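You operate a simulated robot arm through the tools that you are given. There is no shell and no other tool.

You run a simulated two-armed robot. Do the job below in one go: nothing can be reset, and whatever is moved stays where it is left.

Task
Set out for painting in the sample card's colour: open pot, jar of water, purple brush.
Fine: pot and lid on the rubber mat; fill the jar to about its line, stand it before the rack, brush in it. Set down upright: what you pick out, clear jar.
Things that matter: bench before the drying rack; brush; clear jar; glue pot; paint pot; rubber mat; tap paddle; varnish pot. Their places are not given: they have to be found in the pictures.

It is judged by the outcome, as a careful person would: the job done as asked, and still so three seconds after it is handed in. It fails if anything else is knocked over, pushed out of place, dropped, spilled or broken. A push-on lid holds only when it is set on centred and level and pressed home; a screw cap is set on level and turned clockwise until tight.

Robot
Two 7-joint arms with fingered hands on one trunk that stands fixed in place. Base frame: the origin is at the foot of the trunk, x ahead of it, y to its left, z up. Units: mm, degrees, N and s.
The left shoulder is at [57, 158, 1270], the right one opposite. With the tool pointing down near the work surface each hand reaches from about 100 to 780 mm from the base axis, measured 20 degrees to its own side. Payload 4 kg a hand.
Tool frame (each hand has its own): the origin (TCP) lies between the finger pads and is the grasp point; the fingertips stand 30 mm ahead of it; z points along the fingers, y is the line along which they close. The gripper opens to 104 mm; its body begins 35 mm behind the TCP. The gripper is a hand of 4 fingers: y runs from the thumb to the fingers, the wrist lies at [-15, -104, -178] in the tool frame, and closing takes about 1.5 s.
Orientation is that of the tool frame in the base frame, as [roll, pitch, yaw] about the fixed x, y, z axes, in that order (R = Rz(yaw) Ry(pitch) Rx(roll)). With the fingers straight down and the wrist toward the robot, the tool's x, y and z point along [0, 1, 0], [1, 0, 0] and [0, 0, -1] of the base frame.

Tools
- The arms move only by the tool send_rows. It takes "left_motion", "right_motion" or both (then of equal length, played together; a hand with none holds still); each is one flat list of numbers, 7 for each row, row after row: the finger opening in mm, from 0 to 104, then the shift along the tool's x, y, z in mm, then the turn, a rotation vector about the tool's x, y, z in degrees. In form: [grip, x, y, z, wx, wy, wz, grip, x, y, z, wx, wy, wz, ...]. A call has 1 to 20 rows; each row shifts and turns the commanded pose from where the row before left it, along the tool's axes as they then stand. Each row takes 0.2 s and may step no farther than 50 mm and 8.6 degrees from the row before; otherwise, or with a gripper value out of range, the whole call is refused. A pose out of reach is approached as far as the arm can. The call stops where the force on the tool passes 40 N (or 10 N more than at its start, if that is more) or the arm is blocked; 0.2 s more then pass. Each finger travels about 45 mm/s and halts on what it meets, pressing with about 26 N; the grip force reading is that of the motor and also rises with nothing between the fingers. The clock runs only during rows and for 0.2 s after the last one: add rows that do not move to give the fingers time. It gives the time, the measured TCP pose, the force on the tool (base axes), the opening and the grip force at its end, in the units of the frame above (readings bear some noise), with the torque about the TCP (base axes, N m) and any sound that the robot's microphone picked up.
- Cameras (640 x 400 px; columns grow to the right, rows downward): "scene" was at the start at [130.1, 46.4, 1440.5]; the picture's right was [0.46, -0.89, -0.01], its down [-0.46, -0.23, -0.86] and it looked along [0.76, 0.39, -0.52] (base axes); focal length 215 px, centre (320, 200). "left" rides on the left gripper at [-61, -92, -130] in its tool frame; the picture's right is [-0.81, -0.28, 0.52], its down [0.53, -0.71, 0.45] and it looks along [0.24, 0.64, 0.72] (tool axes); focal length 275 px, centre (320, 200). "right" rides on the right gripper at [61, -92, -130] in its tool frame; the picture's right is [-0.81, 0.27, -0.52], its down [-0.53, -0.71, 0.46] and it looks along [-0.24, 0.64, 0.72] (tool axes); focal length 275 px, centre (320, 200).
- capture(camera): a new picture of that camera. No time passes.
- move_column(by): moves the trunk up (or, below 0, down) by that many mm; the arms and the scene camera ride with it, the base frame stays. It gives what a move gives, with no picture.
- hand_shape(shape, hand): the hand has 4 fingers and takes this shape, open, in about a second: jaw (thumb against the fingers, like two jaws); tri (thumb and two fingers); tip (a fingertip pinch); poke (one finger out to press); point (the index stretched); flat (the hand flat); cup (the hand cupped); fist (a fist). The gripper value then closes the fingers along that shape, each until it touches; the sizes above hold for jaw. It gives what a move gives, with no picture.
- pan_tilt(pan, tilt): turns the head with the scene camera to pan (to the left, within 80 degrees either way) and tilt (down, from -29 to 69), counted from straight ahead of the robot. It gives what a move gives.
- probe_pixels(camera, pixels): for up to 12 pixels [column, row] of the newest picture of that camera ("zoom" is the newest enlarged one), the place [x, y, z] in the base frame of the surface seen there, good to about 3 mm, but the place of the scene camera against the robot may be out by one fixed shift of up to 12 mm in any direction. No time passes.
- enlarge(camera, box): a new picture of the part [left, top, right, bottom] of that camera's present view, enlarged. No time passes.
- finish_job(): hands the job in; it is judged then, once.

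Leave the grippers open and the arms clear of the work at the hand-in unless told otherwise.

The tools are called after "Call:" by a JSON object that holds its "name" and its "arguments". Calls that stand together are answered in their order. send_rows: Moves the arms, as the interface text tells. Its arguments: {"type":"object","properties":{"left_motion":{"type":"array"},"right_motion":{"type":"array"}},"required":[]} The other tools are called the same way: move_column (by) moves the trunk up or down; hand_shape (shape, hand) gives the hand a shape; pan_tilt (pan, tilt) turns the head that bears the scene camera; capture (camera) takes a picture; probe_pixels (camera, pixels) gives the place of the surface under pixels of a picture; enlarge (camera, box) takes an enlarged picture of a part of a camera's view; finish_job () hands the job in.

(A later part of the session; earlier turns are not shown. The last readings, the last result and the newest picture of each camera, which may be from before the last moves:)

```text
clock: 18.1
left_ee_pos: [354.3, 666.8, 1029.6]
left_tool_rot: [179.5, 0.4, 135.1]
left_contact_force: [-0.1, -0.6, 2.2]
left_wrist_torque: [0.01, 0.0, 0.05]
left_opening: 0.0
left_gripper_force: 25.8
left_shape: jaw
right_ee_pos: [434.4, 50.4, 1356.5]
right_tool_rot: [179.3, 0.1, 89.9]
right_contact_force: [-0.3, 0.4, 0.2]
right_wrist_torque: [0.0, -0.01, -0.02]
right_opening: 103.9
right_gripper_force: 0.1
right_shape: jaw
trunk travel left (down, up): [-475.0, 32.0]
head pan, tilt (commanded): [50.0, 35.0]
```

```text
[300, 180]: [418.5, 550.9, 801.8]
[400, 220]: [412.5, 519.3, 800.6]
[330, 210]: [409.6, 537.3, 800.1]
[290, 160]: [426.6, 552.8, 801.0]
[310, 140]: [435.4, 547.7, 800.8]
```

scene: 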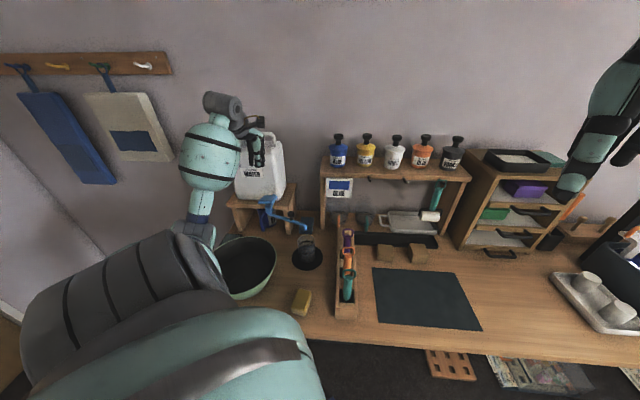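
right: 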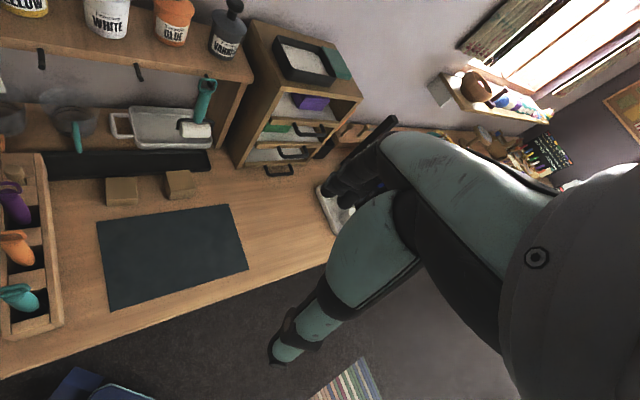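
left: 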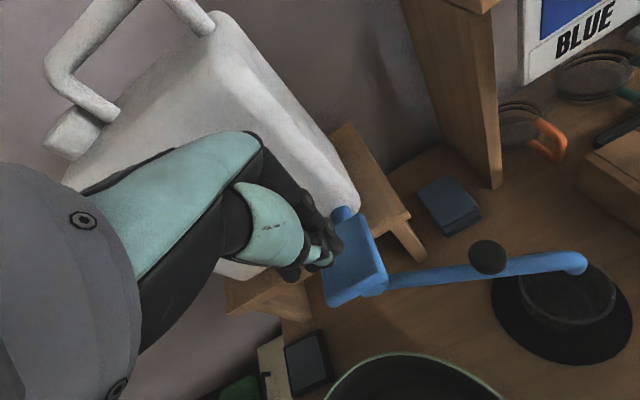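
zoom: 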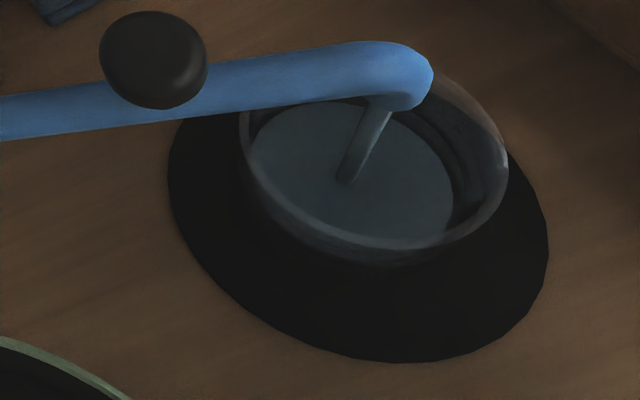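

Level is 801; line about 820. Hold 3.4 s more, then re-measure.

Call:
{"name": "send_rows", "arguments": {"left_motion": [0, 0, 0, 0, 0, 0, 0, 0, 0, 0, 0, 0, 0, 0, 0, 0, 0, 0, 0, 0, 0, 0, 0, 0, 0, 0, 0, 0, 0, 0, 0, 0, 0, 0, 0, 0, 0, 0, 0, 0, 0, 0, 0, 0, 0, 0, 0, 0, 0, 0, 0, 0, 0, 0, 0, 0, 0, 0, 0, 0, 0, 0, 0, 0, 0, 0, 0, 0, 0, 0, 0, 0, 0, 0, 0, 0, 0, 0, 0, 0, 0, 0, 0, 0, 0, 0, 0, 0, 0, 0, 0, 0, 0, 0, 0, 0, 0, 0, 0, 0, 0, 0, 0, 0, 0, 0, 0, 0, 0, 0, 0, 0]}}

Call:
{"name": "enlarge", "arguments": {"camera": "left", "box": [460, 220, 640, 380]}}

Call:
{"name": "probe_pixels", "arguments": {"camera": "zoom", "pixels": [[300, 180], [400, 220], [330, 210], [290, 160], [310, 140]]}}

Call:
{"name": "enlarge", "arguments": {"camera": "scene", "box": [285, 225, 325, 270]}}

Call:
{"name": "probe_pixels", "arguments": {"camera": "zoom", "pixels": [[335, 255], [335, 259], [335, 240], [300, 250], [370, 252], [350, 142], [350, 150], [310, 200]]}}

```text
clock: 21.5
left_ee_pos: [355.0, 666.9, 1029.9]
left_tool_rot: [179.4, 0.4, 135.1]
left_contact_force: [-0.4, 0.0, 1.6]
left_wrist_torque: [0.02, 0.01, 0.0]
left_opening: 0.0
left_gripper_force: 26.2
left_shape: jaw
right_ee_pos: [434.1, 50.0, 1356.1]
right_tool_rot: [179.2, 0.0, 90.0]
right_contact_force: [-0.1, -0.2, 0.0]
right_wrist_torque: [0.0, -0.03, 0.01]
right_opening: 104.1
right_gripper_force: 0.1
right_shape: jaw
trunk travel left (down, up): [-475.0, 32.0]
head pan, tilt (commanded): [50.0, 35.0]
```

```text
2.50 times, centred on (550, 300) of left
```

zoom: 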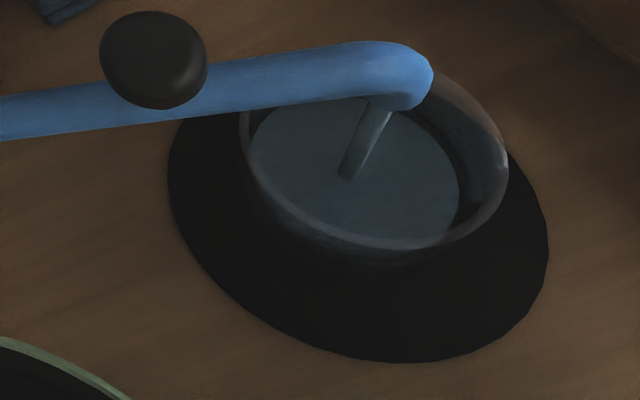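

```text
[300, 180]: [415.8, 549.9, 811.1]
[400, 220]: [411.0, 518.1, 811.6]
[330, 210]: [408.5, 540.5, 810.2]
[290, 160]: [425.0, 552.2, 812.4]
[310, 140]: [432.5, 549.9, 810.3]
```

```text
8.89 times, centred on (305, 248) of scene
```

zoom: 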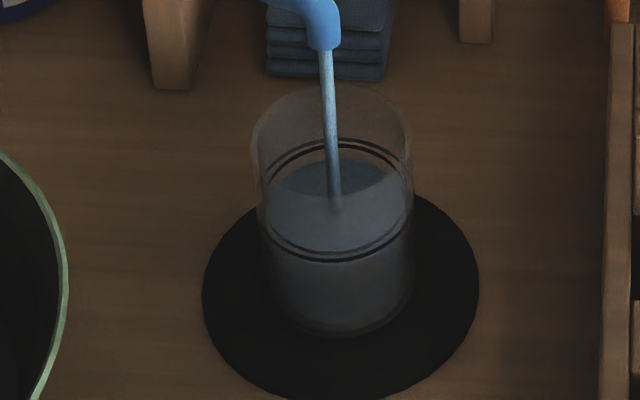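

```text
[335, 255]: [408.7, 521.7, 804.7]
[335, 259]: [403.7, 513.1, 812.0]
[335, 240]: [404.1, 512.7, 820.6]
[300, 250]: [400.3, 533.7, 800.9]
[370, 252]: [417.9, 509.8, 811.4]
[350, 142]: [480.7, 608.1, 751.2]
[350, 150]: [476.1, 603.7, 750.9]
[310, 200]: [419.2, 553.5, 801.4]
```

Water at about 811, line about 820–821. I'll hold 2.2 s more then lift off the paddle.

Call:
{"name": "send_rows", "arguments": {"left_motion": [0, 0, 0, 0, 0, 0, 0, 0, 0, 0, 0, 0, 0, 0, 0, 0, 0, 0, 0, 0, 0, 0, 0, 0, 0, 0, 0, 0, 0, 0, 0, 0, 0, 0, 0, 0, 0, 0, 0, 0, 0, 0, 0, 0, 0, 0, 0, 0, 0, 0, 0, 0, 0, 0, 0, 0, 0, 0, 0, 0, 0, 0, 0, 0, 0, 0, 0, 0, 0, 0, 0, 0, 0, -15, 0, 0, 0, 0, 0, 0, -30, 0, 0, 0]}}

Call:
{"name": "capture", "arguments": {"camera": "left"}}

Call:
{"name": "enlarge", "arguments": {"camera": "scene", "box": [285, 225, 325, 270]}}

Call:
{"name": "probe_pixels", "arguments": {"camera": "zoom", "pixels": [[310, 200], [340, 220], [300, 215], [360, 200], [335, 250], [335, 254], [335, 258], [290, 240], [380, 240]]}}

```text
clock: 24.1
left_ee_pos: [354.6, 666.0, 1075.4]
left_tool_rot: [179.5, 0.3, 135.1]
left_contact_force: [0.4, 0.7, 0.7]
left_wrist_torque: [-0.02, 0.05, 0.01]
left_opening: 0.0
left_gripper_force: 27.0
left_shape: jaw
right_ee_pos: [433.8, 49.3, 1356.7]
right_tool_rot: [179.3, 0.0, 89.9]
right_contact_force: [-1.2, 0.0, 0.4]
right_wrist_torque: [0.0, -0.03, -0.02]
right_opening: 103.8
right_gripper_force: 0.1
right_shape: jaw
trunk travel left (down, up): [-475.0, 32.0]
head pan, tilt (commanded): [50.0, 35.0]
```

```text
taken
```

left: 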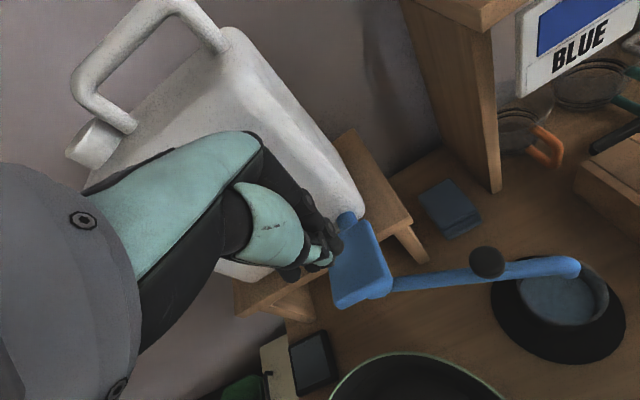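

```text
8.89 times, centred on (305, 248) of scene
```

zoom: 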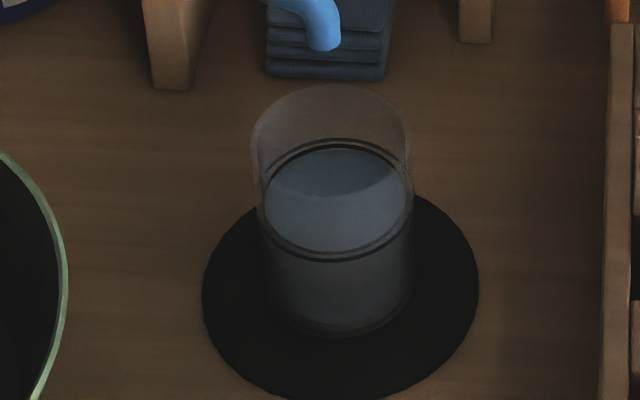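

```text
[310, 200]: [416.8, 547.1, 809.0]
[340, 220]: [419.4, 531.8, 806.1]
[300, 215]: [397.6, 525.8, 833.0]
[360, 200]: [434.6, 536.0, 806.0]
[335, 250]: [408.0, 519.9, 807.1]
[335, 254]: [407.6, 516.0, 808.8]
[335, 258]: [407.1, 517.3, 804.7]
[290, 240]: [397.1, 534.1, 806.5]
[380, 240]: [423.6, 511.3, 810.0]
```

The flow has stopped and the water stands right at about the line. Next I'll bring the left hand back over the bench front, open it, and turn it so the wrist comes from the left, ready to grip the jar from the side below the spout.

Call:
{"name": "send_rows", "arguments": {"left_motion": [0, 0, 0, -40, 0, 0, 0, 20, -28.4, -32.7, 11, 0, 0, 0, 40, -28.4, -32.7, 11, 0, 0, 0, 60, -28.4, -32.7, 11, 0, 0, 0, 80, -28.4, -32.7, 11, 0, 0, 0, 100, -28.4, -32.7, 11, 0, 0, 0, 100, 0, 0, 0, 0, 0, 8.18, 100, 0, 0, 0, 0, 0, 8.18, 100, 0, 0, 0, 0, 0, 8.18, 100, 0, 0, 0, 0, 0, 8.18, 100, 0, 0, 0, 0, 0, 8.18, 100, 0, 0, 0, 0, 0, 8.18, 100, 0, 0, 0, 0, 0, 8.18, 100, 0, 0, 0, 0, 0, 8.18, 100, 0, 0, 0, 0, 0, 8.18, 100, 0, 0, 0, 0, 0, 8.18, 100, 0, 0, 0, 0, 0, 8.2]}}

Call:
{"name": "capture", "arguments": {"camera": "scene"}}

Call:
{"name": "capture", "arguments": {"camera": "left"}}

```text
clock: 27.7
left_ee_pos: [340.1, 450.3, 1057.7]
left_tool_rot: [179.6, -0.5, 45.0]
left_contact_force: [0.1, 0.9, -0.4]
left_wrist_torque: [-0.01, -0.01, 0.0]
left_opening: 99.4
left_gripper_force: 0.0
left_shape: jaw
right_ee_pos: [434.4, 50.9, 1356.0]
right_tool_rot: [179.3, 0.0, 89.8]
right_contact_force: [0.2, 1.3, 0.9]
right_wrist_torque: [-0.01, 0.0, 0.0]
right_opening: 104.0
right_gripper_force: 0.2
right_shape: jaw
trunk travel left (down, up): [-475.0, 32.0]
head pan, tilt (commanded): [50.0, 35.0]
```

```text
taken
```

scene: 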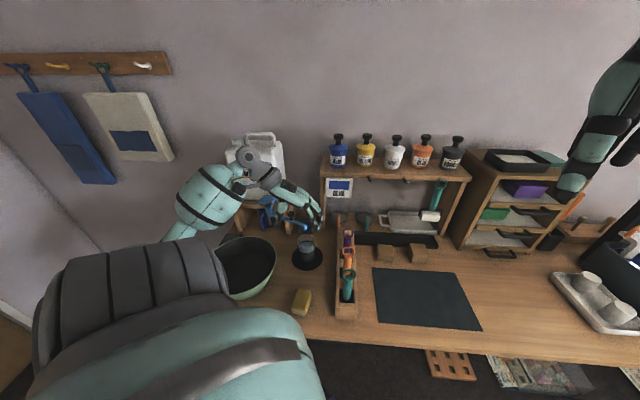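

```text
taken
```

left: 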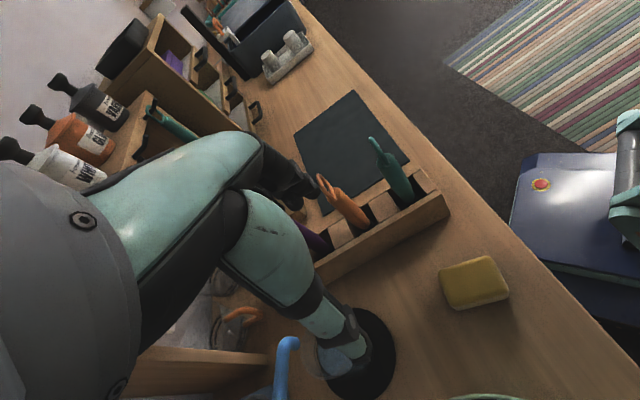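

Now tilting the hand so fingers point forward and 30° below horizontal toward the jar.

Call:
{"name": "send_rows", "arguments": {"left_motion": [100, 0, 0, 0, 0, 8.57, 0, 100, 0, 0, 0, 0, 8.57, 0, 100, 0, 0, 0, 0, 8.57, 0, 100, 0, 0, 0, 0, 8.57, 0, 100, 0, 0, 0, 0, 8.57, 0, 100, 0, 0, 0, 0, 8.57, 0, 100, 0, 0, 0, 0, 8.58, 0, 100, 0, 0, 0, 0, 0, 0]}}

Call:
{"name": "capture", "arguments": {"camera": "scene"}}

Call:
{"name": "capture", "arguments": {"camera": "left"}}

```text
clock: 29.5
left_ee_pos: [346.0, 459.1, 1054.6]
left_tool_rot: [179.2, -60.7, 45.7]
left_contact_force: [0.3, 0.7, -0.5]
left_wrist_torque: [0.02, -0.03, 0.01]
left_opening: 99.6
left_gripper_force: 0.0
left_shape: jaw
left hand out of reach, approached as far as the arm can: row 6, 7
right_ee_pos: [434.4, 50.9, 1357.2]
right_tool_rot: [179.2, 0.0, 89.9]
right_contact_force: [0.9, 0.3, -0.5]
right_wrist_torque: [-0.01, 0.02, -0.03]
right_opening: 103.9
right_gripper_force: 0.0
right_shape: jaw
trunk travel left (down, up): [-475.0, 32.0]
head pan, tilt (commanded): [50.0, 35.0]
```

```text
taken
```

scene: 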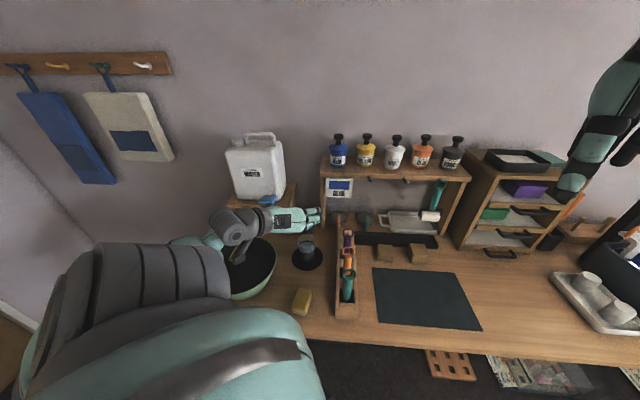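

```text
taken
```

left: 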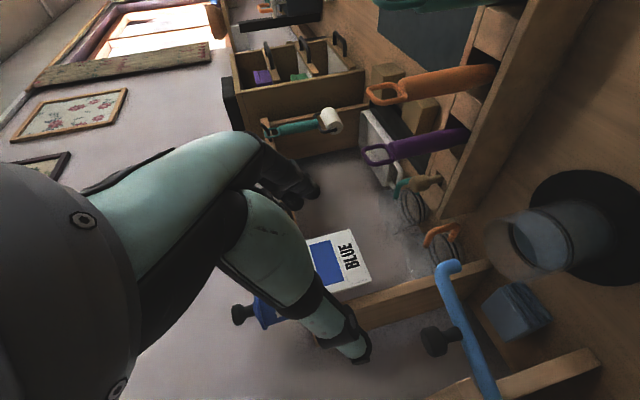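

The hand is turned as wanted. I'll lower it straight down half-way toward the pre-grasp height and check.

Call:
{"name": "send_rows", "arguments": {"left_motion": [100, -37, 0, 25, 0, 0, 0, 100, -37, 0, 25, 0, 0, 0, 100, 0, 0, 0, 0, 0, 0]}}

Call:
{"name": "capture", "arguments": {"camera": "scene"}}

Call:
{"name": "capture", "arguments": {"camera": "left"}}

```text
clock: 30.3
left_ee_pos: [352.6, 464.5, 964.5]
left_tool_rot: [179.1, -60.7, 45.8]
left_contact_force: [0.0, 0.3, 0.1]
left_wrist_torque: [-0.02, 0.01, 0.01]
left_opening: 99.8
left_gripper_force: 0.0
left_shape: jaw
right_ee_pos: [433.4, 49.3, 1355.0]
right_tool_rot: [179.2, 0.0, 89.9]
right_contact_force: [1.0, 0.0, 0.6]
right_wrist_torque: [-0.01, -0.02, -0.01]
right_opening: 104.1
right_gripper_force: 0.0
right_shape: jaw
trunk travel left (down, up): [-475.0, 32.0]
head pan, tilt (commanded): [50.0, 35.0]
```

```text
taken
```

scene: 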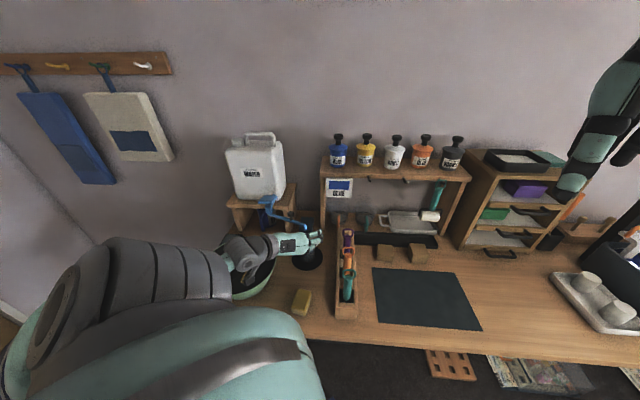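

```text
taken
```

left: 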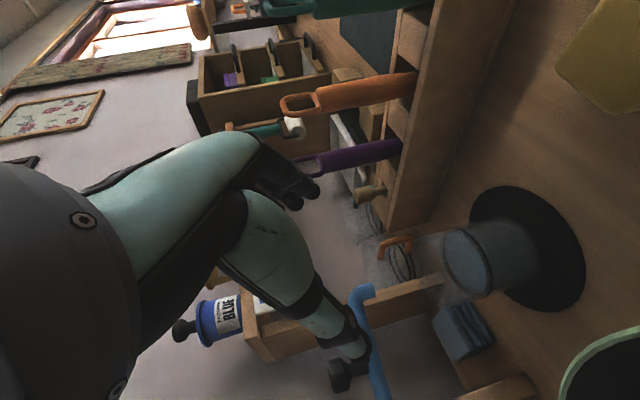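

The jar comes into the left view at about (480,255). I'll check where the bowl's rim is relative to the wrist, and probe the jar.

Call:
{"name": "probe_pixels", "arguments": {"camera": "scene", "pixels": [[276, 262], [262, 290], [240, 298], [232, 270], [245, 270], [255, 255], [225, 250], [240, 240], [265, 255], [300, 245], [305, 303], [296, 296]]}}

Call:
{"name": "enlarge", "arguments": {"camera": "left", "box": [420, 170, 600, 330]}}

Call:
{"name": "probe_pixels", "arguments": {"camera": "zoom", "pixels": [[180, 200], [150, 150], [150, 250], [230, 200], [250, 140], [250, 260], [300, 200], [200, 120], [190, 270], [350, 200], [90, 200], [120, 100]]}}

```text
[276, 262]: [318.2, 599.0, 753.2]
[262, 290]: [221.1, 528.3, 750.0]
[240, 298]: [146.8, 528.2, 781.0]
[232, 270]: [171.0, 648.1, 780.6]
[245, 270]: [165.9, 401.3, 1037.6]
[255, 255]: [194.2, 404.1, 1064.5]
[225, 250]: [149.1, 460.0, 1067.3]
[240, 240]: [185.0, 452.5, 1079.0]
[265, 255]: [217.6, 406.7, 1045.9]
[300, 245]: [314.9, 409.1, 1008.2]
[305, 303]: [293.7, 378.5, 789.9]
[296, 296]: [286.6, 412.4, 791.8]
```

```text
2.50 times, centred on (510, 250) of left
```

zoom: 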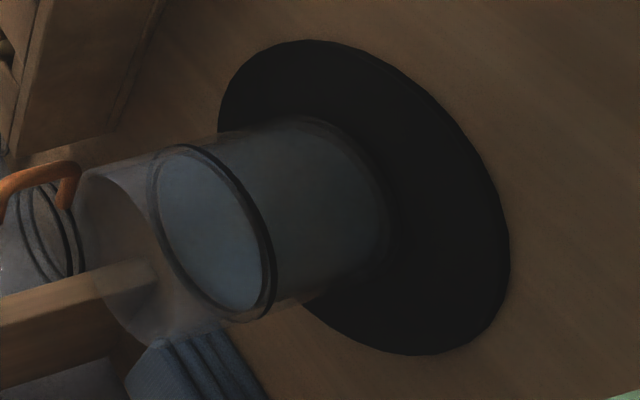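

```text
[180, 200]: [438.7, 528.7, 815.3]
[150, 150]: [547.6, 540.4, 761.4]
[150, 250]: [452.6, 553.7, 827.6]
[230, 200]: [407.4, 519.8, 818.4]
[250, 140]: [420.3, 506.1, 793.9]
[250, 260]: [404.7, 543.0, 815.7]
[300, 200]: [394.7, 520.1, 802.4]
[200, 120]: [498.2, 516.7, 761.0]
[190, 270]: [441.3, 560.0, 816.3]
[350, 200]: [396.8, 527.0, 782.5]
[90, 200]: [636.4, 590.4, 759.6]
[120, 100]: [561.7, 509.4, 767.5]
```

The jar's axis is about (423, 534) and the water stands right at the ring line. I'll lower to the pre-grasp point in front of the jar.

Call:
{"name": "send_rows", "arguments": {"left_motion": [100, -38.5, 0, 24.7, 0, 0, 0, 100, -38.5, 0, 24.7, 0, 0, 0, 100, 0, 0, 0, 0, 0, 0]}}

Call:
{"name": "capture", "arguments": {"camera": "scene"}}

Call:
{"name": "capture", "arguments": {"camera": "left"}}

```text
clock: 31.1
left_ee_pos: [356.4, 467.2, 871.0]
left_tool_rot: [179.1, -60.6, 45.7]
left_contact_force: [-0.6, -0.6, 0.9]
left_wrist_torque: [0.0, 0.02, 0.02]
left_opening: 99.8
left_gripper_force: 0.0
left_shape: jaw
right_ee_pos: [434.0, 50.0, 1355.7]
right_tool_rot: [179.3, -0.1, 89.9]
right_contact_force: [-0.1, -0.5, 0.3]
right_wrist_torque: [0.01, 0.01, -0.01]
right_opening: 104.0
right_gripper_force: 0.1
right_shape: jaw
trunk travel left (down, up): [-475.0, 32.0]
head pan, tilt (commanded): [50.0, 35.0]
```

```text
taken
```

scene: 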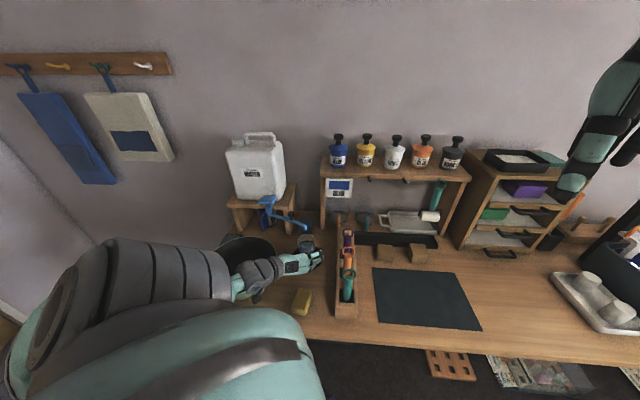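

```text
taken
```

left: 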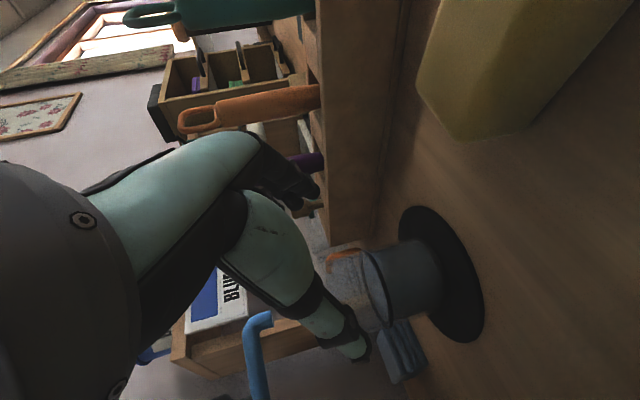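

Jar is centred ahead of the fingers. Now advancing 110 mm along the fingers to surround the jar.

Call:
{"name": "send_rows", "arguments": {"left_motion": [100, 0, 0, 28, 0, 0, 0, 100, 0, 0, 28, 0, 0, 0, 100, 0, 0, 28, 0, 0, 0, 100, 0, 0, 24, 0, 0, 0, 100, 0, 0, 0, 0, 0, 0]}}

Call:
{"name": "enlarge", "arguments": {"camera": "scene", "box": [230, 190, 350, 310]}}

Call:
{"name": "capture", "arguments": {"camera": "left"}}

```text
clock: 32.0
left_ee_pos: [405.8, 520.1, 826.4]
left_tool_rot: [176.5, -59.9, 48.0]
left_contact_force: [0.8, -4.4, 0.4]
left_wrist_torque: [0.16, 0.07, 0.33]
left_opening: 99.5
left_gripper_force: 0.1
left_shape: jaw
right_ee_pos: [417.7, 48.1, 1361.9]
right_tool_rot: [178.5, 0.0, 89.9]
right_contact_force: [0.4, 0.2, -0.7]
right_wrist_torque: [0.01, -0.02, -0.02]
right_opening: 104.1
right_gripper_force: 0.1
right_shape: jaw
trunk travel left (down, up): [-475.0, 32.0]
head pan, tilt (commanded): [50.0, 35.0]
stopped in row 4 (left hand): the force on the tool passed its limit at 62 N (the readings are from after the stop); the commanded pose is now the measured one
```

```text
3.33 times, centred on (290, 250) of scene
```

zoom: 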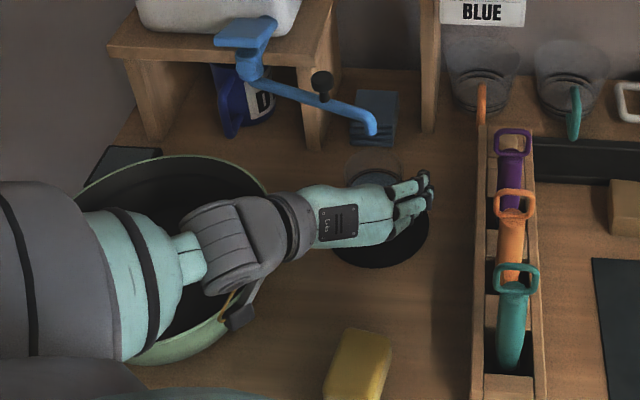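

```text
taken
```

left: 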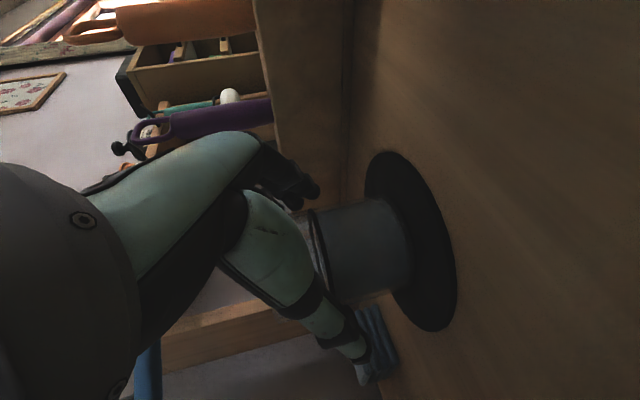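

The advance stopped on a contact of 62 N. I need to find out what was touched: I'll look at the full scene and close-ups of the bowl, the wrist and the jar before moving.

Call:
{"name": "capture", "arguments": {"camera": "scene"}}

Call:
{"name": "enlarge", "arguments": {"camera": "scene", "box": [210, 220, 300, 310]}}

Call:
{"name": "enlarge", "arguments": {"camera": "scene", "box": [285, 220, 335, 270]}}

Call:
{"name": "capture", "arguments": {"camera": "right"}}

```text
taken
```

scene: 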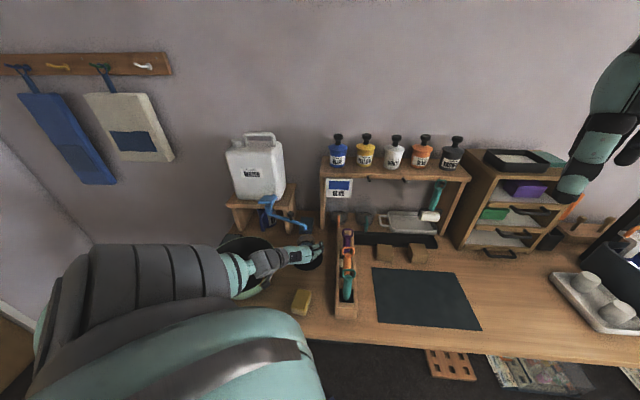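

```text
4.44 times, centred on (255, 265) of scene
```

zoom: 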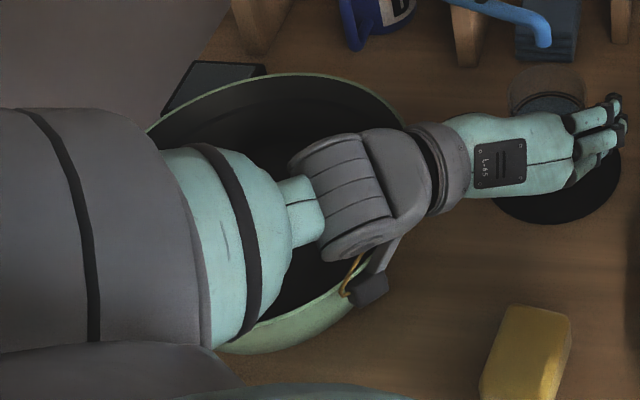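

```text
8.00 times, centred on (310, 245) of scene
```

zoom: 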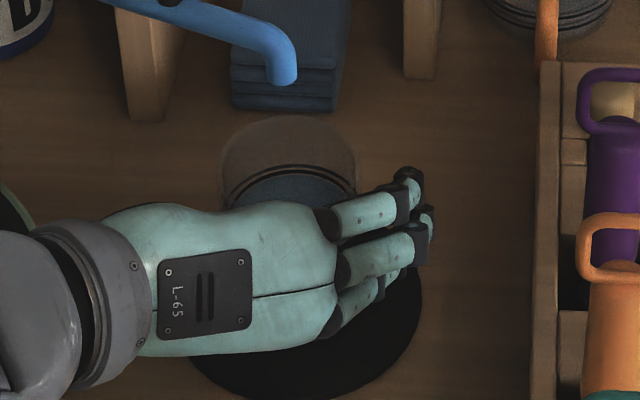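

```text
taken
```

right: 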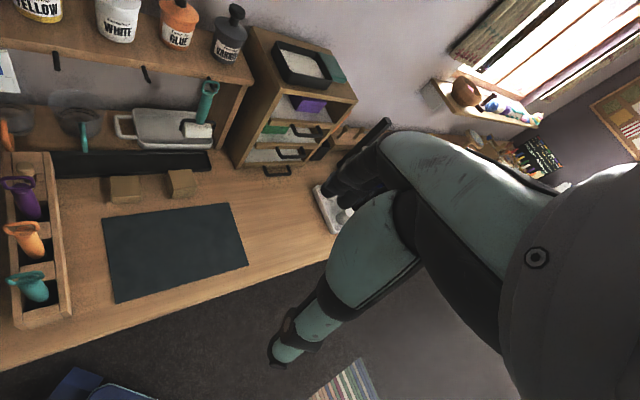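

I'll take the same zoom as earlier (box [285,225,325,270]) to compare whether the bowl, jar or camera shifted.

Call:
{"name": "enlarge", "arguments": {"camera": "scene", "box": [285, 225, 325, 270]}}

Call:
{"name": "enlarge", "arguments": {"camera": "scene", "box": [250, 180, 330, 270]}}

Call:
{"name": "probe_pixels", "arguments": {"camera": "scene", "pixels": [[308, 283], [375, 270], [445, 273], [480, 328], [379, 322], [265, 215], [340, 160], [267, 281], [266, 286], [238, 270], [255, 258], [272, 250]]}}

```text
8.89 times, centred on (305, 248) of scene
```

zoom: 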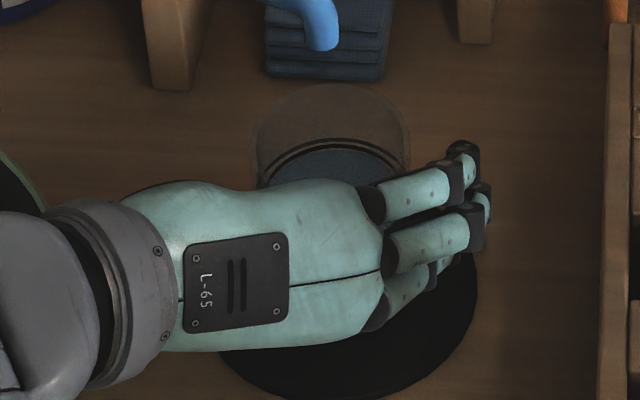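

```text
4.44 times, centred on (290, 225) of scene
```

zoom: 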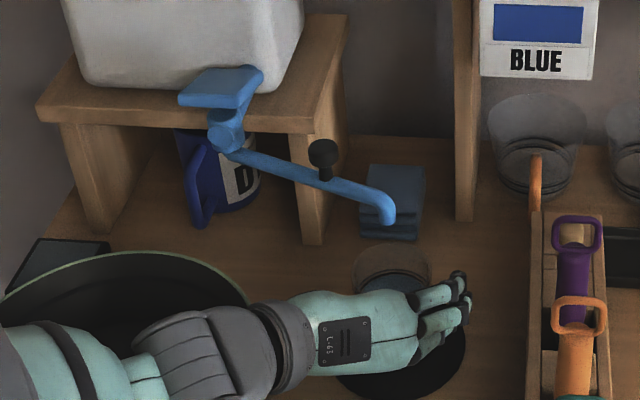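

```text
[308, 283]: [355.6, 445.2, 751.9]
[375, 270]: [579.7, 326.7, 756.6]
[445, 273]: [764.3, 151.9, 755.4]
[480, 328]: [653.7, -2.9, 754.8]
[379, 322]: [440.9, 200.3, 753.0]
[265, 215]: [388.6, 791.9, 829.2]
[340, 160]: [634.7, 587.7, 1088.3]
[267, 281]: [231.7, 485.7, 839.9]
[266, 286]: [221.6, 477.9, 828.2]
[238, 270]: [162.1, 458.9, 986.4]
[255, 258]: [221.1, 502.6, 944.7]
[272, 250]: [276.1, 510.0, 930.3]
```

Jar, spout and bowl look unmoved. The wrist camera bracket lies close to the bowl rim, so I suspect it touched the rim. I'll look closer there.

Call:
{"name": "enlarge", "arguments": {"camera": "scene", "box": [250, 260, 290, 300]}}

Call:
{"name": "probe_pixels", "arguments": {"camera": "zoom", "pixels": [[320, 200], [350, 200], [300, 250], [330, 290], [360, 260], [260, 330], [220, 300], [400, 140], [370, 150], [310, 170], [280, 270], [345, 235]]}}

```text
10.00 times, centred on (270, 280) of scene
```

zoom: 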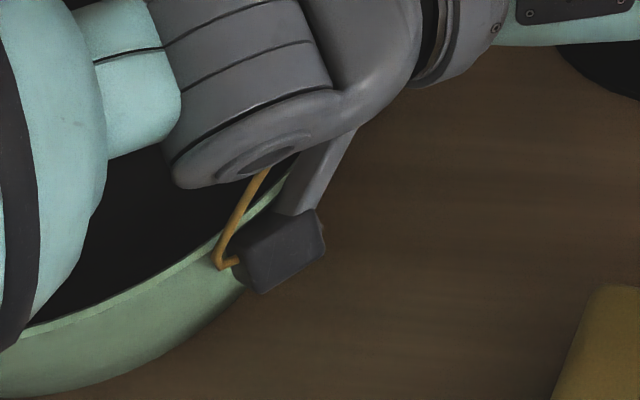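

```text
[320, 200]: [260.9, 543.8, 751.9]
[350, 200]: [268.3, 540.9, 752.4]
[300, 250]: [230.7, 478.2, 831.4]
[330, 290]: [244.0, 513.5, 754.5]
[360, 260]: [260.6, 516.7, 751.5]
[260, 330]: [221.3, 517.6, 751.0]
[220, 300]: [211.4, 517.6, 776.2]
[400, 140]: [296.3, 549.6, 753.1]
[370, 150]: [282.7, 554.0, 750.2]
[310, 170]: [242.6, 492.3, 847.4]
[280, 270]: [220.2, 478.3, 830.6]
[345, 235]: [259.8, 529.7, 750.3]
```

The wrist camera box was right at the bowl's rim — that's the contact; neither bowl nor jar has moved. I'll back straight out 70 mm, then turn the hand 15° about the vertical so the wrist keeps farther from the bowl.

Call:
{"name": "send_rows", "arguments": {"left_motion": [100, 0, 0, -20, 0, 0, 0, 100, 0, 0, -25, 0, 0, 0, 100, 0, 0, -25, 0, 0, 0, 100, 0, 0, 0, 0, 0, 0]}}

Call:
{"name": "enlarge", "arguments": {"camera": "scene", "box": [210, 190, 340, 310]}}

```text
clock: 33.0
left_ee_pos: [362.7, 482.0, 861.0]
left_tool_rot: [177.1, -60.0, 47.6]
left_contact_force: [-0.4, -0.3, 0.9]
left_wrist_torque: [-0.03, -0.01, -0.01]
left_opening: 100.0
left_gripper_force: 0.1
left_shape: jaw
right_ee_pos: [419.3, 51.5, 1362.5]
right_tool_rot: [178.6, 0.1, 89.9]
right_contact_force: [0.1, -0.3, 0.4]
right_wrist_torque: [0.0, -0.01, -0.05]
right_opening: 104.0
right_gripper_force: 0.1
right_shape: jaw
trunk travel left (down, up): [-475.0, 32.0]
head pan, tilt (commanded): [50.0, 35.0]
```

```text
3.33 times, centred on (275, 250) of scene
```

zoom: 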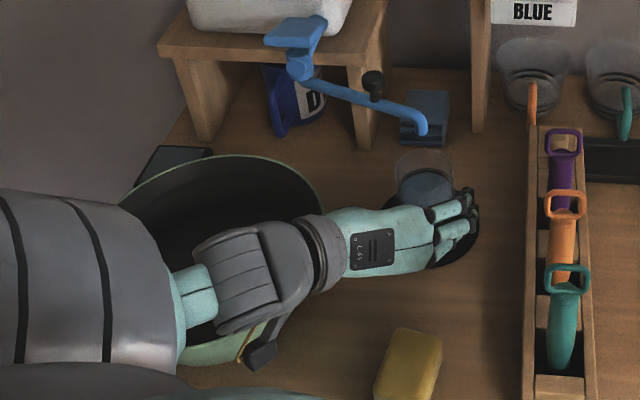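

Free again (forces ~0). I'll retreat a bit more, turn 15° about the vertical and tilt 8° steeper.

Call:
{"name": "send_rows", "arguments": {"left_motion": [100, 0, 0, -20, 0, 0, 0, 100, 0, 0, 0, 6.5, 0, -3.75, 100, 0, 0, 0, 6.5, 0, -3.75, 100, 0, 0, 0, 0, -8, 0, 100, 0, 0, 0, 0, 0, 0]}}

Call:
{"name": "enlarge", "arguments": {"camera": "scene", "box": [210, 190, 340, 310]}}

Call:
{"name": "capture", "arguments": {"camera": "left"}}

```text
clock: 34.2
left_ee_pos: [351.3, 469.0, 870.3]
left_tool_rot: [177.8, -51.4, 61.9]
left_contact_force: [0.3, 0.9, 1.0]
left_wrist_torque: [-0.01, -0.02, -0.01]
left_opening: 99.9
left_gripper_force: 0.1
left_shape: jaw
right_ee_pos: [417.9, 49.2, 1362.0]
right_tool_rot: [178.5, -0.1, 90.0]
right_contact_force: [0.2, 0.1, 0.6]
right_wrist_torque: [0.02, 0.01, 0.0]
right_opening: 104.0
right_gripper_force: 0.0
right_shape: jaw
trunk travel left (down, up): [-475.0, 32.0]
head pan, tilt (commanded): [50.0, 35.0]
```

```text
3.33 times, centred on (275, 250) of scene
```

zoom: 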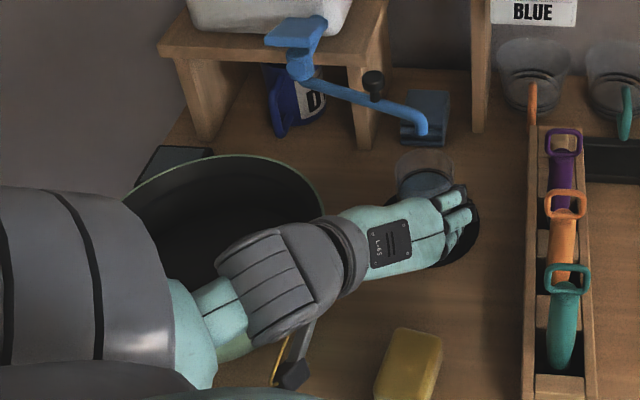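

```text
taken
```

left: 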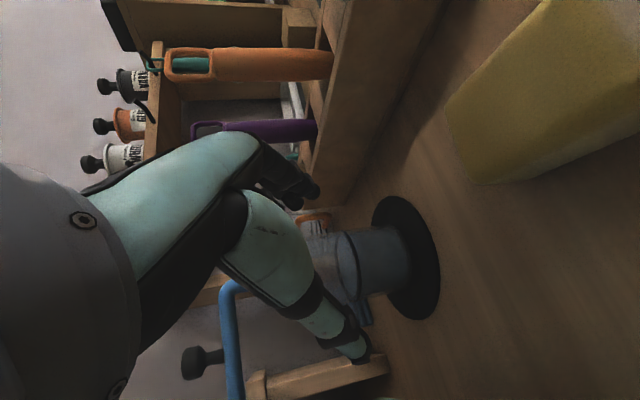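

Orientation is good. Shifting 38 mm sideways to line up with the jar axis.

Call:
{"name": "send_rows", "arguments": {"left_motion": [100, 7, 16.3, 7.1, 0, 0, 0, 100, 7, 16.3, 7.1, 0, 0, 0, 100, 0, 0, 0, 0, 0, 0]}}

Call:
{"name": "capture", "arguments": {"camera": "left"}}

Call:
{"name": "enlarge", "arguments": {"camera": "scene", "box": [250, 220, 340, 310]}}

```text
clock: 35.0
left_ee_pos: [388.9, 469.3, 874.0]
left_tool_rot: [177.6, -51.5, 62.0]
left_contact_force: [-0.1, 0.4, -0.4]
left_wrist_torque: [-0.01, 0.03, -0.01]
left_opening: 99.8
left_gripper_force: 0.1
left_shape: jaw
right_ee_pos: [417.2, 49.7, 1361.1]
right_tool_rot: [178.6, 0.0, 89.9]
right_contact_force: [0.0, -0.8, 0.6]
right_wrist_torque: [-0.01, -0.01, 0.0]
right_opening: 103.9
right_gripper_force: 0.1
right_shape: jaw
trunk travel left (down, up): [-475.0, 32.0]
head pan, tilt (commanded): [50.0, 35.0]
```

```text
taken
```

left: 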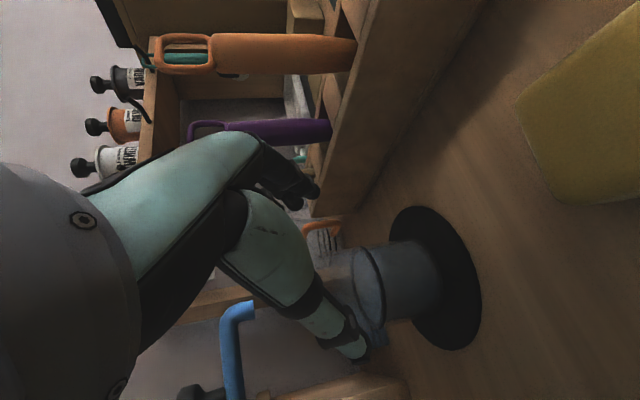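

```text
4.44 times, centred on (295, 265) of scene
```

zoom: 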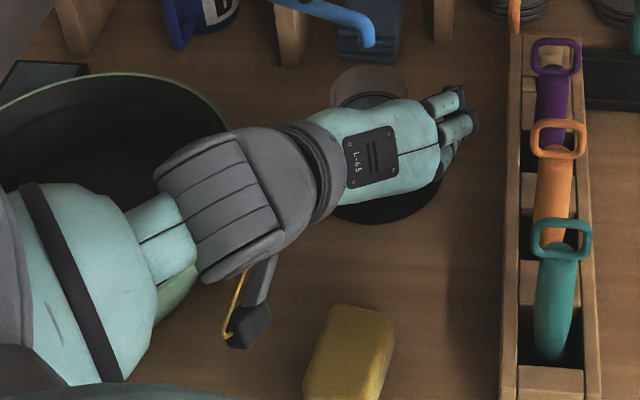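

Aligned: the jar's ring appears at about (368,285), where it should be. Advancing 50 mm, then a check.

Call:
{"name": "send_rows", "arguments": {"left_motion": [100, 0, 0, 18, 0, 0, 0, 100, 0, 0, 16, 0, 0, 0, 100, 0, 0, 16, 0, 0, 0, 100, 0, 0, 0, 0, 0, 0]}}

Call:
{"name": "capture", "arguments": {"camera": "left"}}

Call:
{"name": "enlarge", "arguments": {"camera": "scene", "box": [250, 220, 340, 310]}}

```text
clock: 36.0
left_ee_pos: [408.6, 503.2, 842.6]
left_tool_rot: [177.6, -51.6, 62.0]
left_contact_force: [0.8, -0.4, 0.3]
left_wrist_torque: [-0.01, 0.02, 0.01]
left_opening: 99.6
left_gripper_force: 0.0
left_shape: jaw
right_ee_pos: [419.3, 49.9, 1361.4]
right_tool_rot: [178.6, 0.1, 89.9]
right_contact_force: [-0.2, 0.7, 0.8]
right_wrist_torque: [0.01, -0.01, 0.0]
right_opening: 104.0
right_gripper_force: 0.1
right_shape: jaw
trunk travel left (down, up): [-475.0, 32.0]
head pan, tilt (commanded): [50.0, 35.0]
```

```text
taken
```

left: 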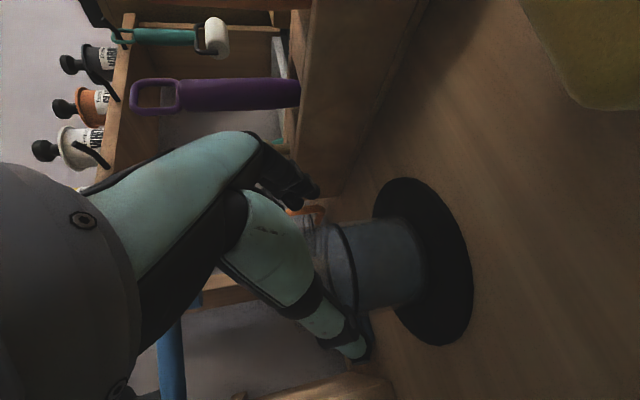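

```text
4.44 times, centred on (295, 265) of scene
```

zoom: 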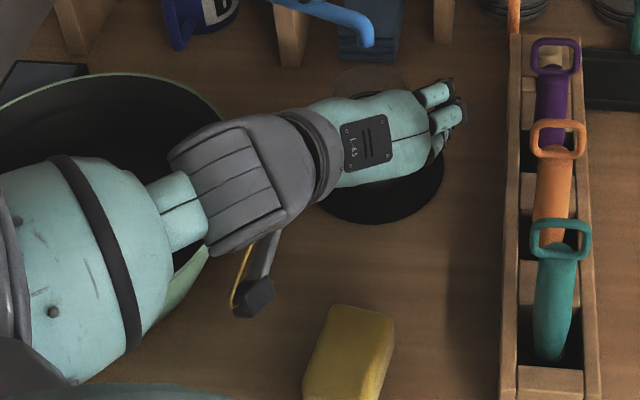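

No contact so far. Advancing the last 20 mm in small steps.

Call:
{"name": "send_rows", "arguments": {"left_motion": [100, 0, 0, 7, 0, 0, 0, 100, 0, 0, 7, 0, 0, 0, 100, 0, 0, 6, 0, 0, 0, 100, 0, 0, 0, 0, 0, 0]}}

Call:
{"name": "capture", "arguments": {"camera": "left"}}

Call:
{"name": "enlarge", "arguments": {"camera": "scene", "box": [285, 225, 325, 270]}}

```text
clock: 37.0
left_ee_pos: [417.2, 517.8, 830.0]
left_tool_rot: [177.5, -51.7, 62.0]
left_contact_force: [-0.3, -0.2, 0.1]
left_wrist_torque: [-0.05, -0.02, 0.02]
left_opening: 99.7
left_gripper_force: 0.1
left_shape: jaw
right_ee_pos: [418.5, 50.2, 1360.9]
right_tool_rot: [178.6, 0.1, 89.8]
right_contact_force: [0.3, 1.2, 0.1]
right_wrist_torque: [0.0, -0.01, 0.0]
right_opening: 103.7
right_gripper_force: 0.0
right_shape: jaw
trunk travel left (down, up): [-475.0, 32.0]
head pan, tilt (commanded): [50.0, 35.0]
```

```text
taken
```

left: 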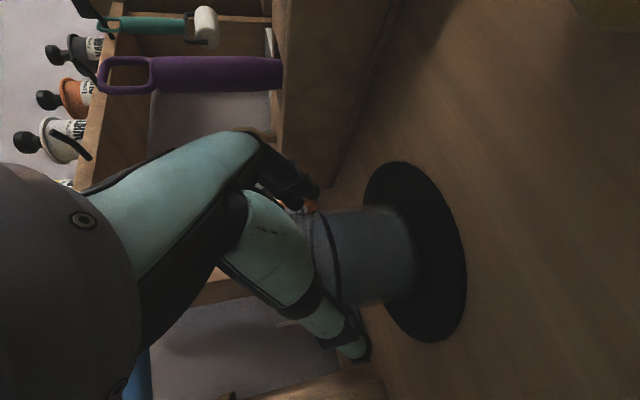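

```text
8.89 times, centred on (305, 248) of scene
```

zoom: 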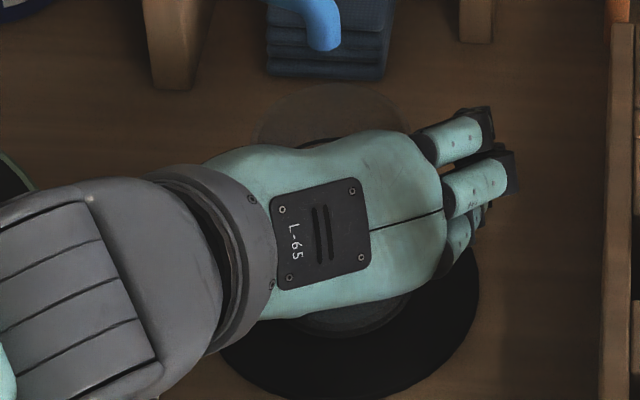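

The jar lies between the open fingers, nothing touched. Closing the fingers on the jar.

Call:
{"name": "send_rows", "arguments": {"left_motion": [85, 0, 0, 0, 0, 0, 0, 75, 0, 0, 0, 0, 0, 0, 65, 0, 0, 0, 0, 0, 0, 55, 0, 0, 0, 0, 0, 0, 45, 0, 0, 0, 0, 0, 0, 40, 0, 0, 0, 0, 0, 0, 40, 0, 0, 0, 0, 0, 0, 40, 0, 0, 0, 0, 0, 0]}}

Call:
{"name": "capture", "arguments": {"camera": "left"}}

Call:
{"name": "enlarge", "arguments": {"camera": "scene", "box": [285, 225, 325, 270]}}

```text
clock: 38.9
left_ee_pos: [414.8, 516.2, 830.2]
left_tool_rot: [177.6, -51.6, 62.0]
left_contact_force: [-0.1, -0.1, 0.5]
left_wrist_torque: [0.03, 0.07, -0.03]
left_opening: 56.9
left_gripper_force: 25.9
left_shape: jaw
right_ee_pos: [417.9, 50.0, 1361.9]
right_tool_rot: [178.6, 0.1, 89.8]
right_contact_force: [-0.1, 0.5, 0.4]
right_wrist_torque: [-0.01, 0.03, 0.03]
right_opening: 103.9
right_gripper_force: 0.1
right_shape: jaw
trunk travel left (down, up): [-475.0, 32.0]
head pan, tilt (commanded): [50.0, 35.0]
```

```text
taken
```

left: 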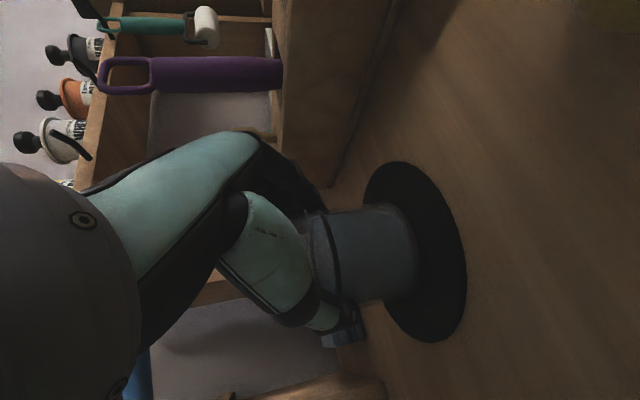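

```text
8.89 times, centred on (305, 248) of scene
```

zoom: 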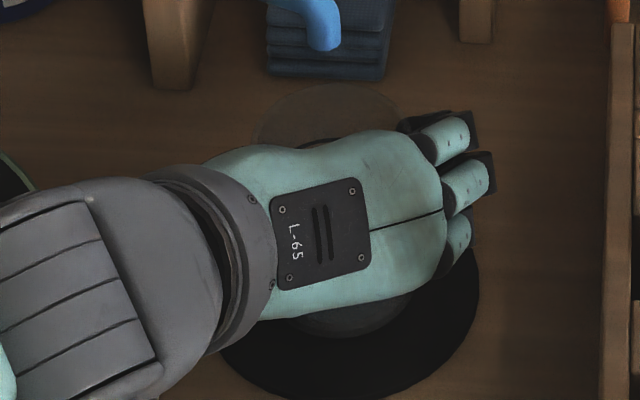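

The grip holds at 57 mm opening with 26 N. Lifting 10 mm straight up to check the hold.

Call:
{"name": "send_rows", "arguments": {"left_motion": [40, 3.9, 0, -3.1, 0, 0, 0, 40, 3.9, 0, -3.1, 0, 0, 0, 40, 0, 0, 0, 0, 0, 0]}}

Call:
{"name": "capture", "arguments": {"camera": "left"}}

Call:
{"name": "enlarge", "arguments": {"camera": "scene", "box": [285, 225, 325, 270]}}

```text
clock: 39.6
left_ee_pos: [416.0, 517.9, 838.8]
left_tool_rot: [177.6, -51.5, 61.9]
left_contact_force: [-0.7, 0.9, -1.7]
left_wrist_torque: [-0.04, 0.06, -0.02]
left_opening: 56.9
left_gripper_force: 26.3
left_shape: jaw
right_ee_pos: [418.3, 51.0, 1361.0]
right_tool_rot: [178.6, 0.1, 90.1]
right_contact_force: [0.1, 0.0, -0.4]
right_wrist_torque: [0.03, 0.02, -0.01]
right_opening: 104.1
right_gripper_force: 0.1
right_shape: jaw
trunk travel left (down, up): [-475.0, 32.0]
head pan, tilt (commanded): [50.0, 35.0]
```

```text
taken
```

left: 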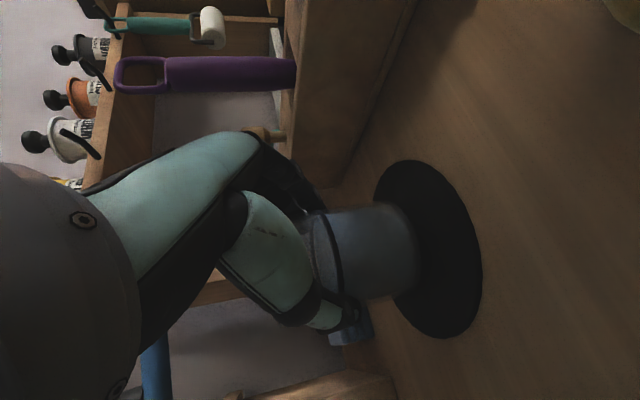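

```text
8.89 times, centred on (305, 248) of scene
```

zoom: 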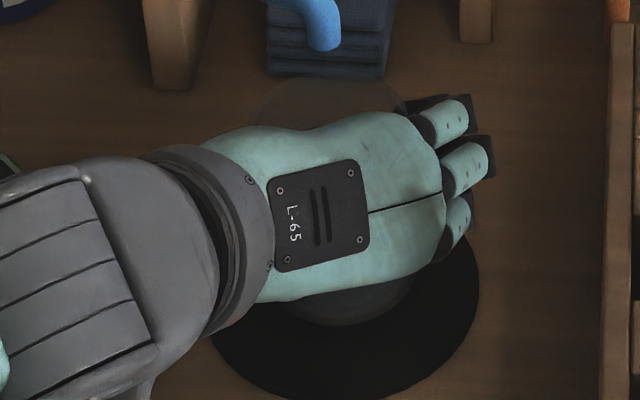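

The jar came up with the hand (load about −1.7 N). Now pulling it back 84 mm toward me, clear of the spout.

Call:
{"name": "send_rows", "arguments": {"left_motion": [40, -6, 0, -8, 0, 0, 0, 40, -10, 0, -12.5, 0, 0, 0, 40, -12.5, 0, -15.6, 0, 0, 0, 40, -12.5, 0, -15.6, 0, 0, 0, 40, -8, 0, -10, 0, 0, 0, 40, -3, 0, -4, 0, 0, 0, 40, 0, 0, 0, 0, 0, 0]}}

Call:
{"name": "capture", "arguments": {"camera": "left"}}

Call:
{"name": "enlarge", "arguments": {"camera": "scene", "box": [250, 220, 340, 310]}}

```text
clock: 41.2
left_ee_pos: [375.1, 444.3, 840.8]
left_tool_rot: [177.6, -51.7, 61.9]
left_contact_force: [0.2, 0.5, -1.4]
left_wrist_torque: [-0.04, 0.02, 0.0]
left_opening: 56.9
left_gripper_force: 26.0
left_shape: jaw
right_ee_pos: [418.6, 50.8, 1360.3]
right_tool_rot: [178.6, 0.2, 89.9]
right_contact_force: [-0.2, 0.4, -0.4]
right_wrist_torque: [0.01, -0.02, 0.0]
right_opening: 104.0
right_gripper_force: 0.1
right_shape: jaw
trunk travel left (down, up): [-475.0, 32.0]
head pan, tilt (commanded): [50.0, 35.0]
```

```text
taken
```

left: 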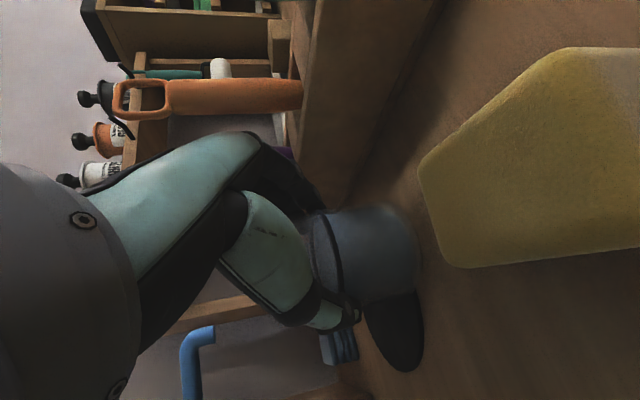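

```text
4.44 times, centred on (295, 265) of scene
```

zoom: 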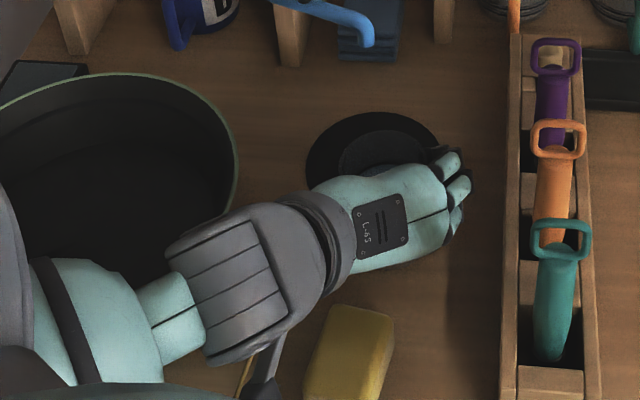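

The jar is clear of the spout. Now lifting it straight up to 1040 mm while turning the hand 32° clockwise about the vertical, keeping the jar level.

Call:
{"name": "send_rows", "arguments": {"left_motion": [40, 14, 0, -11.2, 0, 0, 0, 40, 24, 0, -19.2, 0, 0, 0, 40, 24, 0, -19.2, 0, 0, 0, 40, 22, 0, -17.6, -6.25, 0, 5, 40, 22, 0, -17.6, -6.25, 0, 5, 40, 22, 0, -17.6, -6.25, 0, 5, 40, 18, 0, -14.4, -6.25, 0, 5, 40, 8, 0, -6.4, 0, 0, 0, 40, 0, 0, 0, 0, 0, 0]}}

Call:
{"name": "capture", "arguments": {"camera": "left"}}

Call:
{"name": "capture", "arguments": {"camera": "scene"}}

```text
clock: 43.2
left_ee_pos: [370.9, 445.8, 1036.3]
left_tool_rot: [178.4, -52.3, 29.4]
left_contact_force: [0.0, -0.3, -1.5]
left_wrist_torque: [0.0, 0.04, 0.01]
left_opening: 56.6
left_gripper_force: 26.0
left_shape: jaw
right_ee_pos: [419.2, 49.0, 1361.6]
right_tool_rot: [178.6, 0.1, 89.9]
right_contact_force: [-0.1, -1.2, 0.2]
right_wrist_torque: [-0.01, -0.01, -0.03]
right_opening: 103.9
right_gripper_force: 0.1
right_shape: jaw
trunk travel left (down, up): [-475.0, 32.0]
head pan, tilt (commanded): [50.0, 35.0]
```

```text
taken
```

left: 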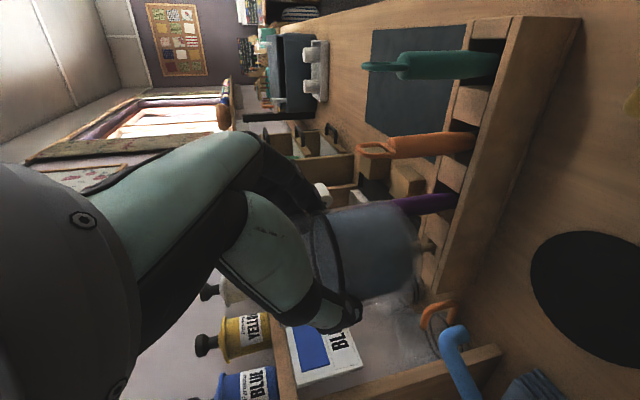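

```text
taken
```

scene: 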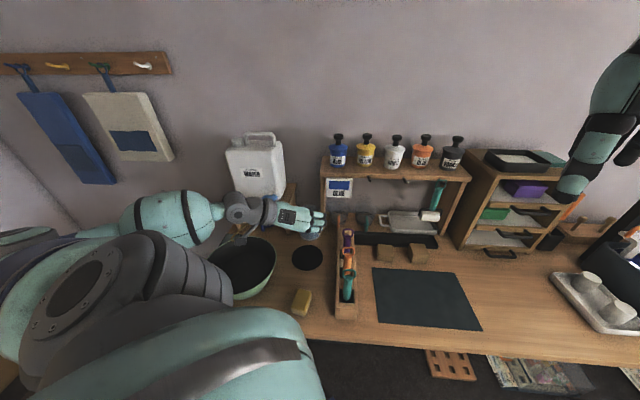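

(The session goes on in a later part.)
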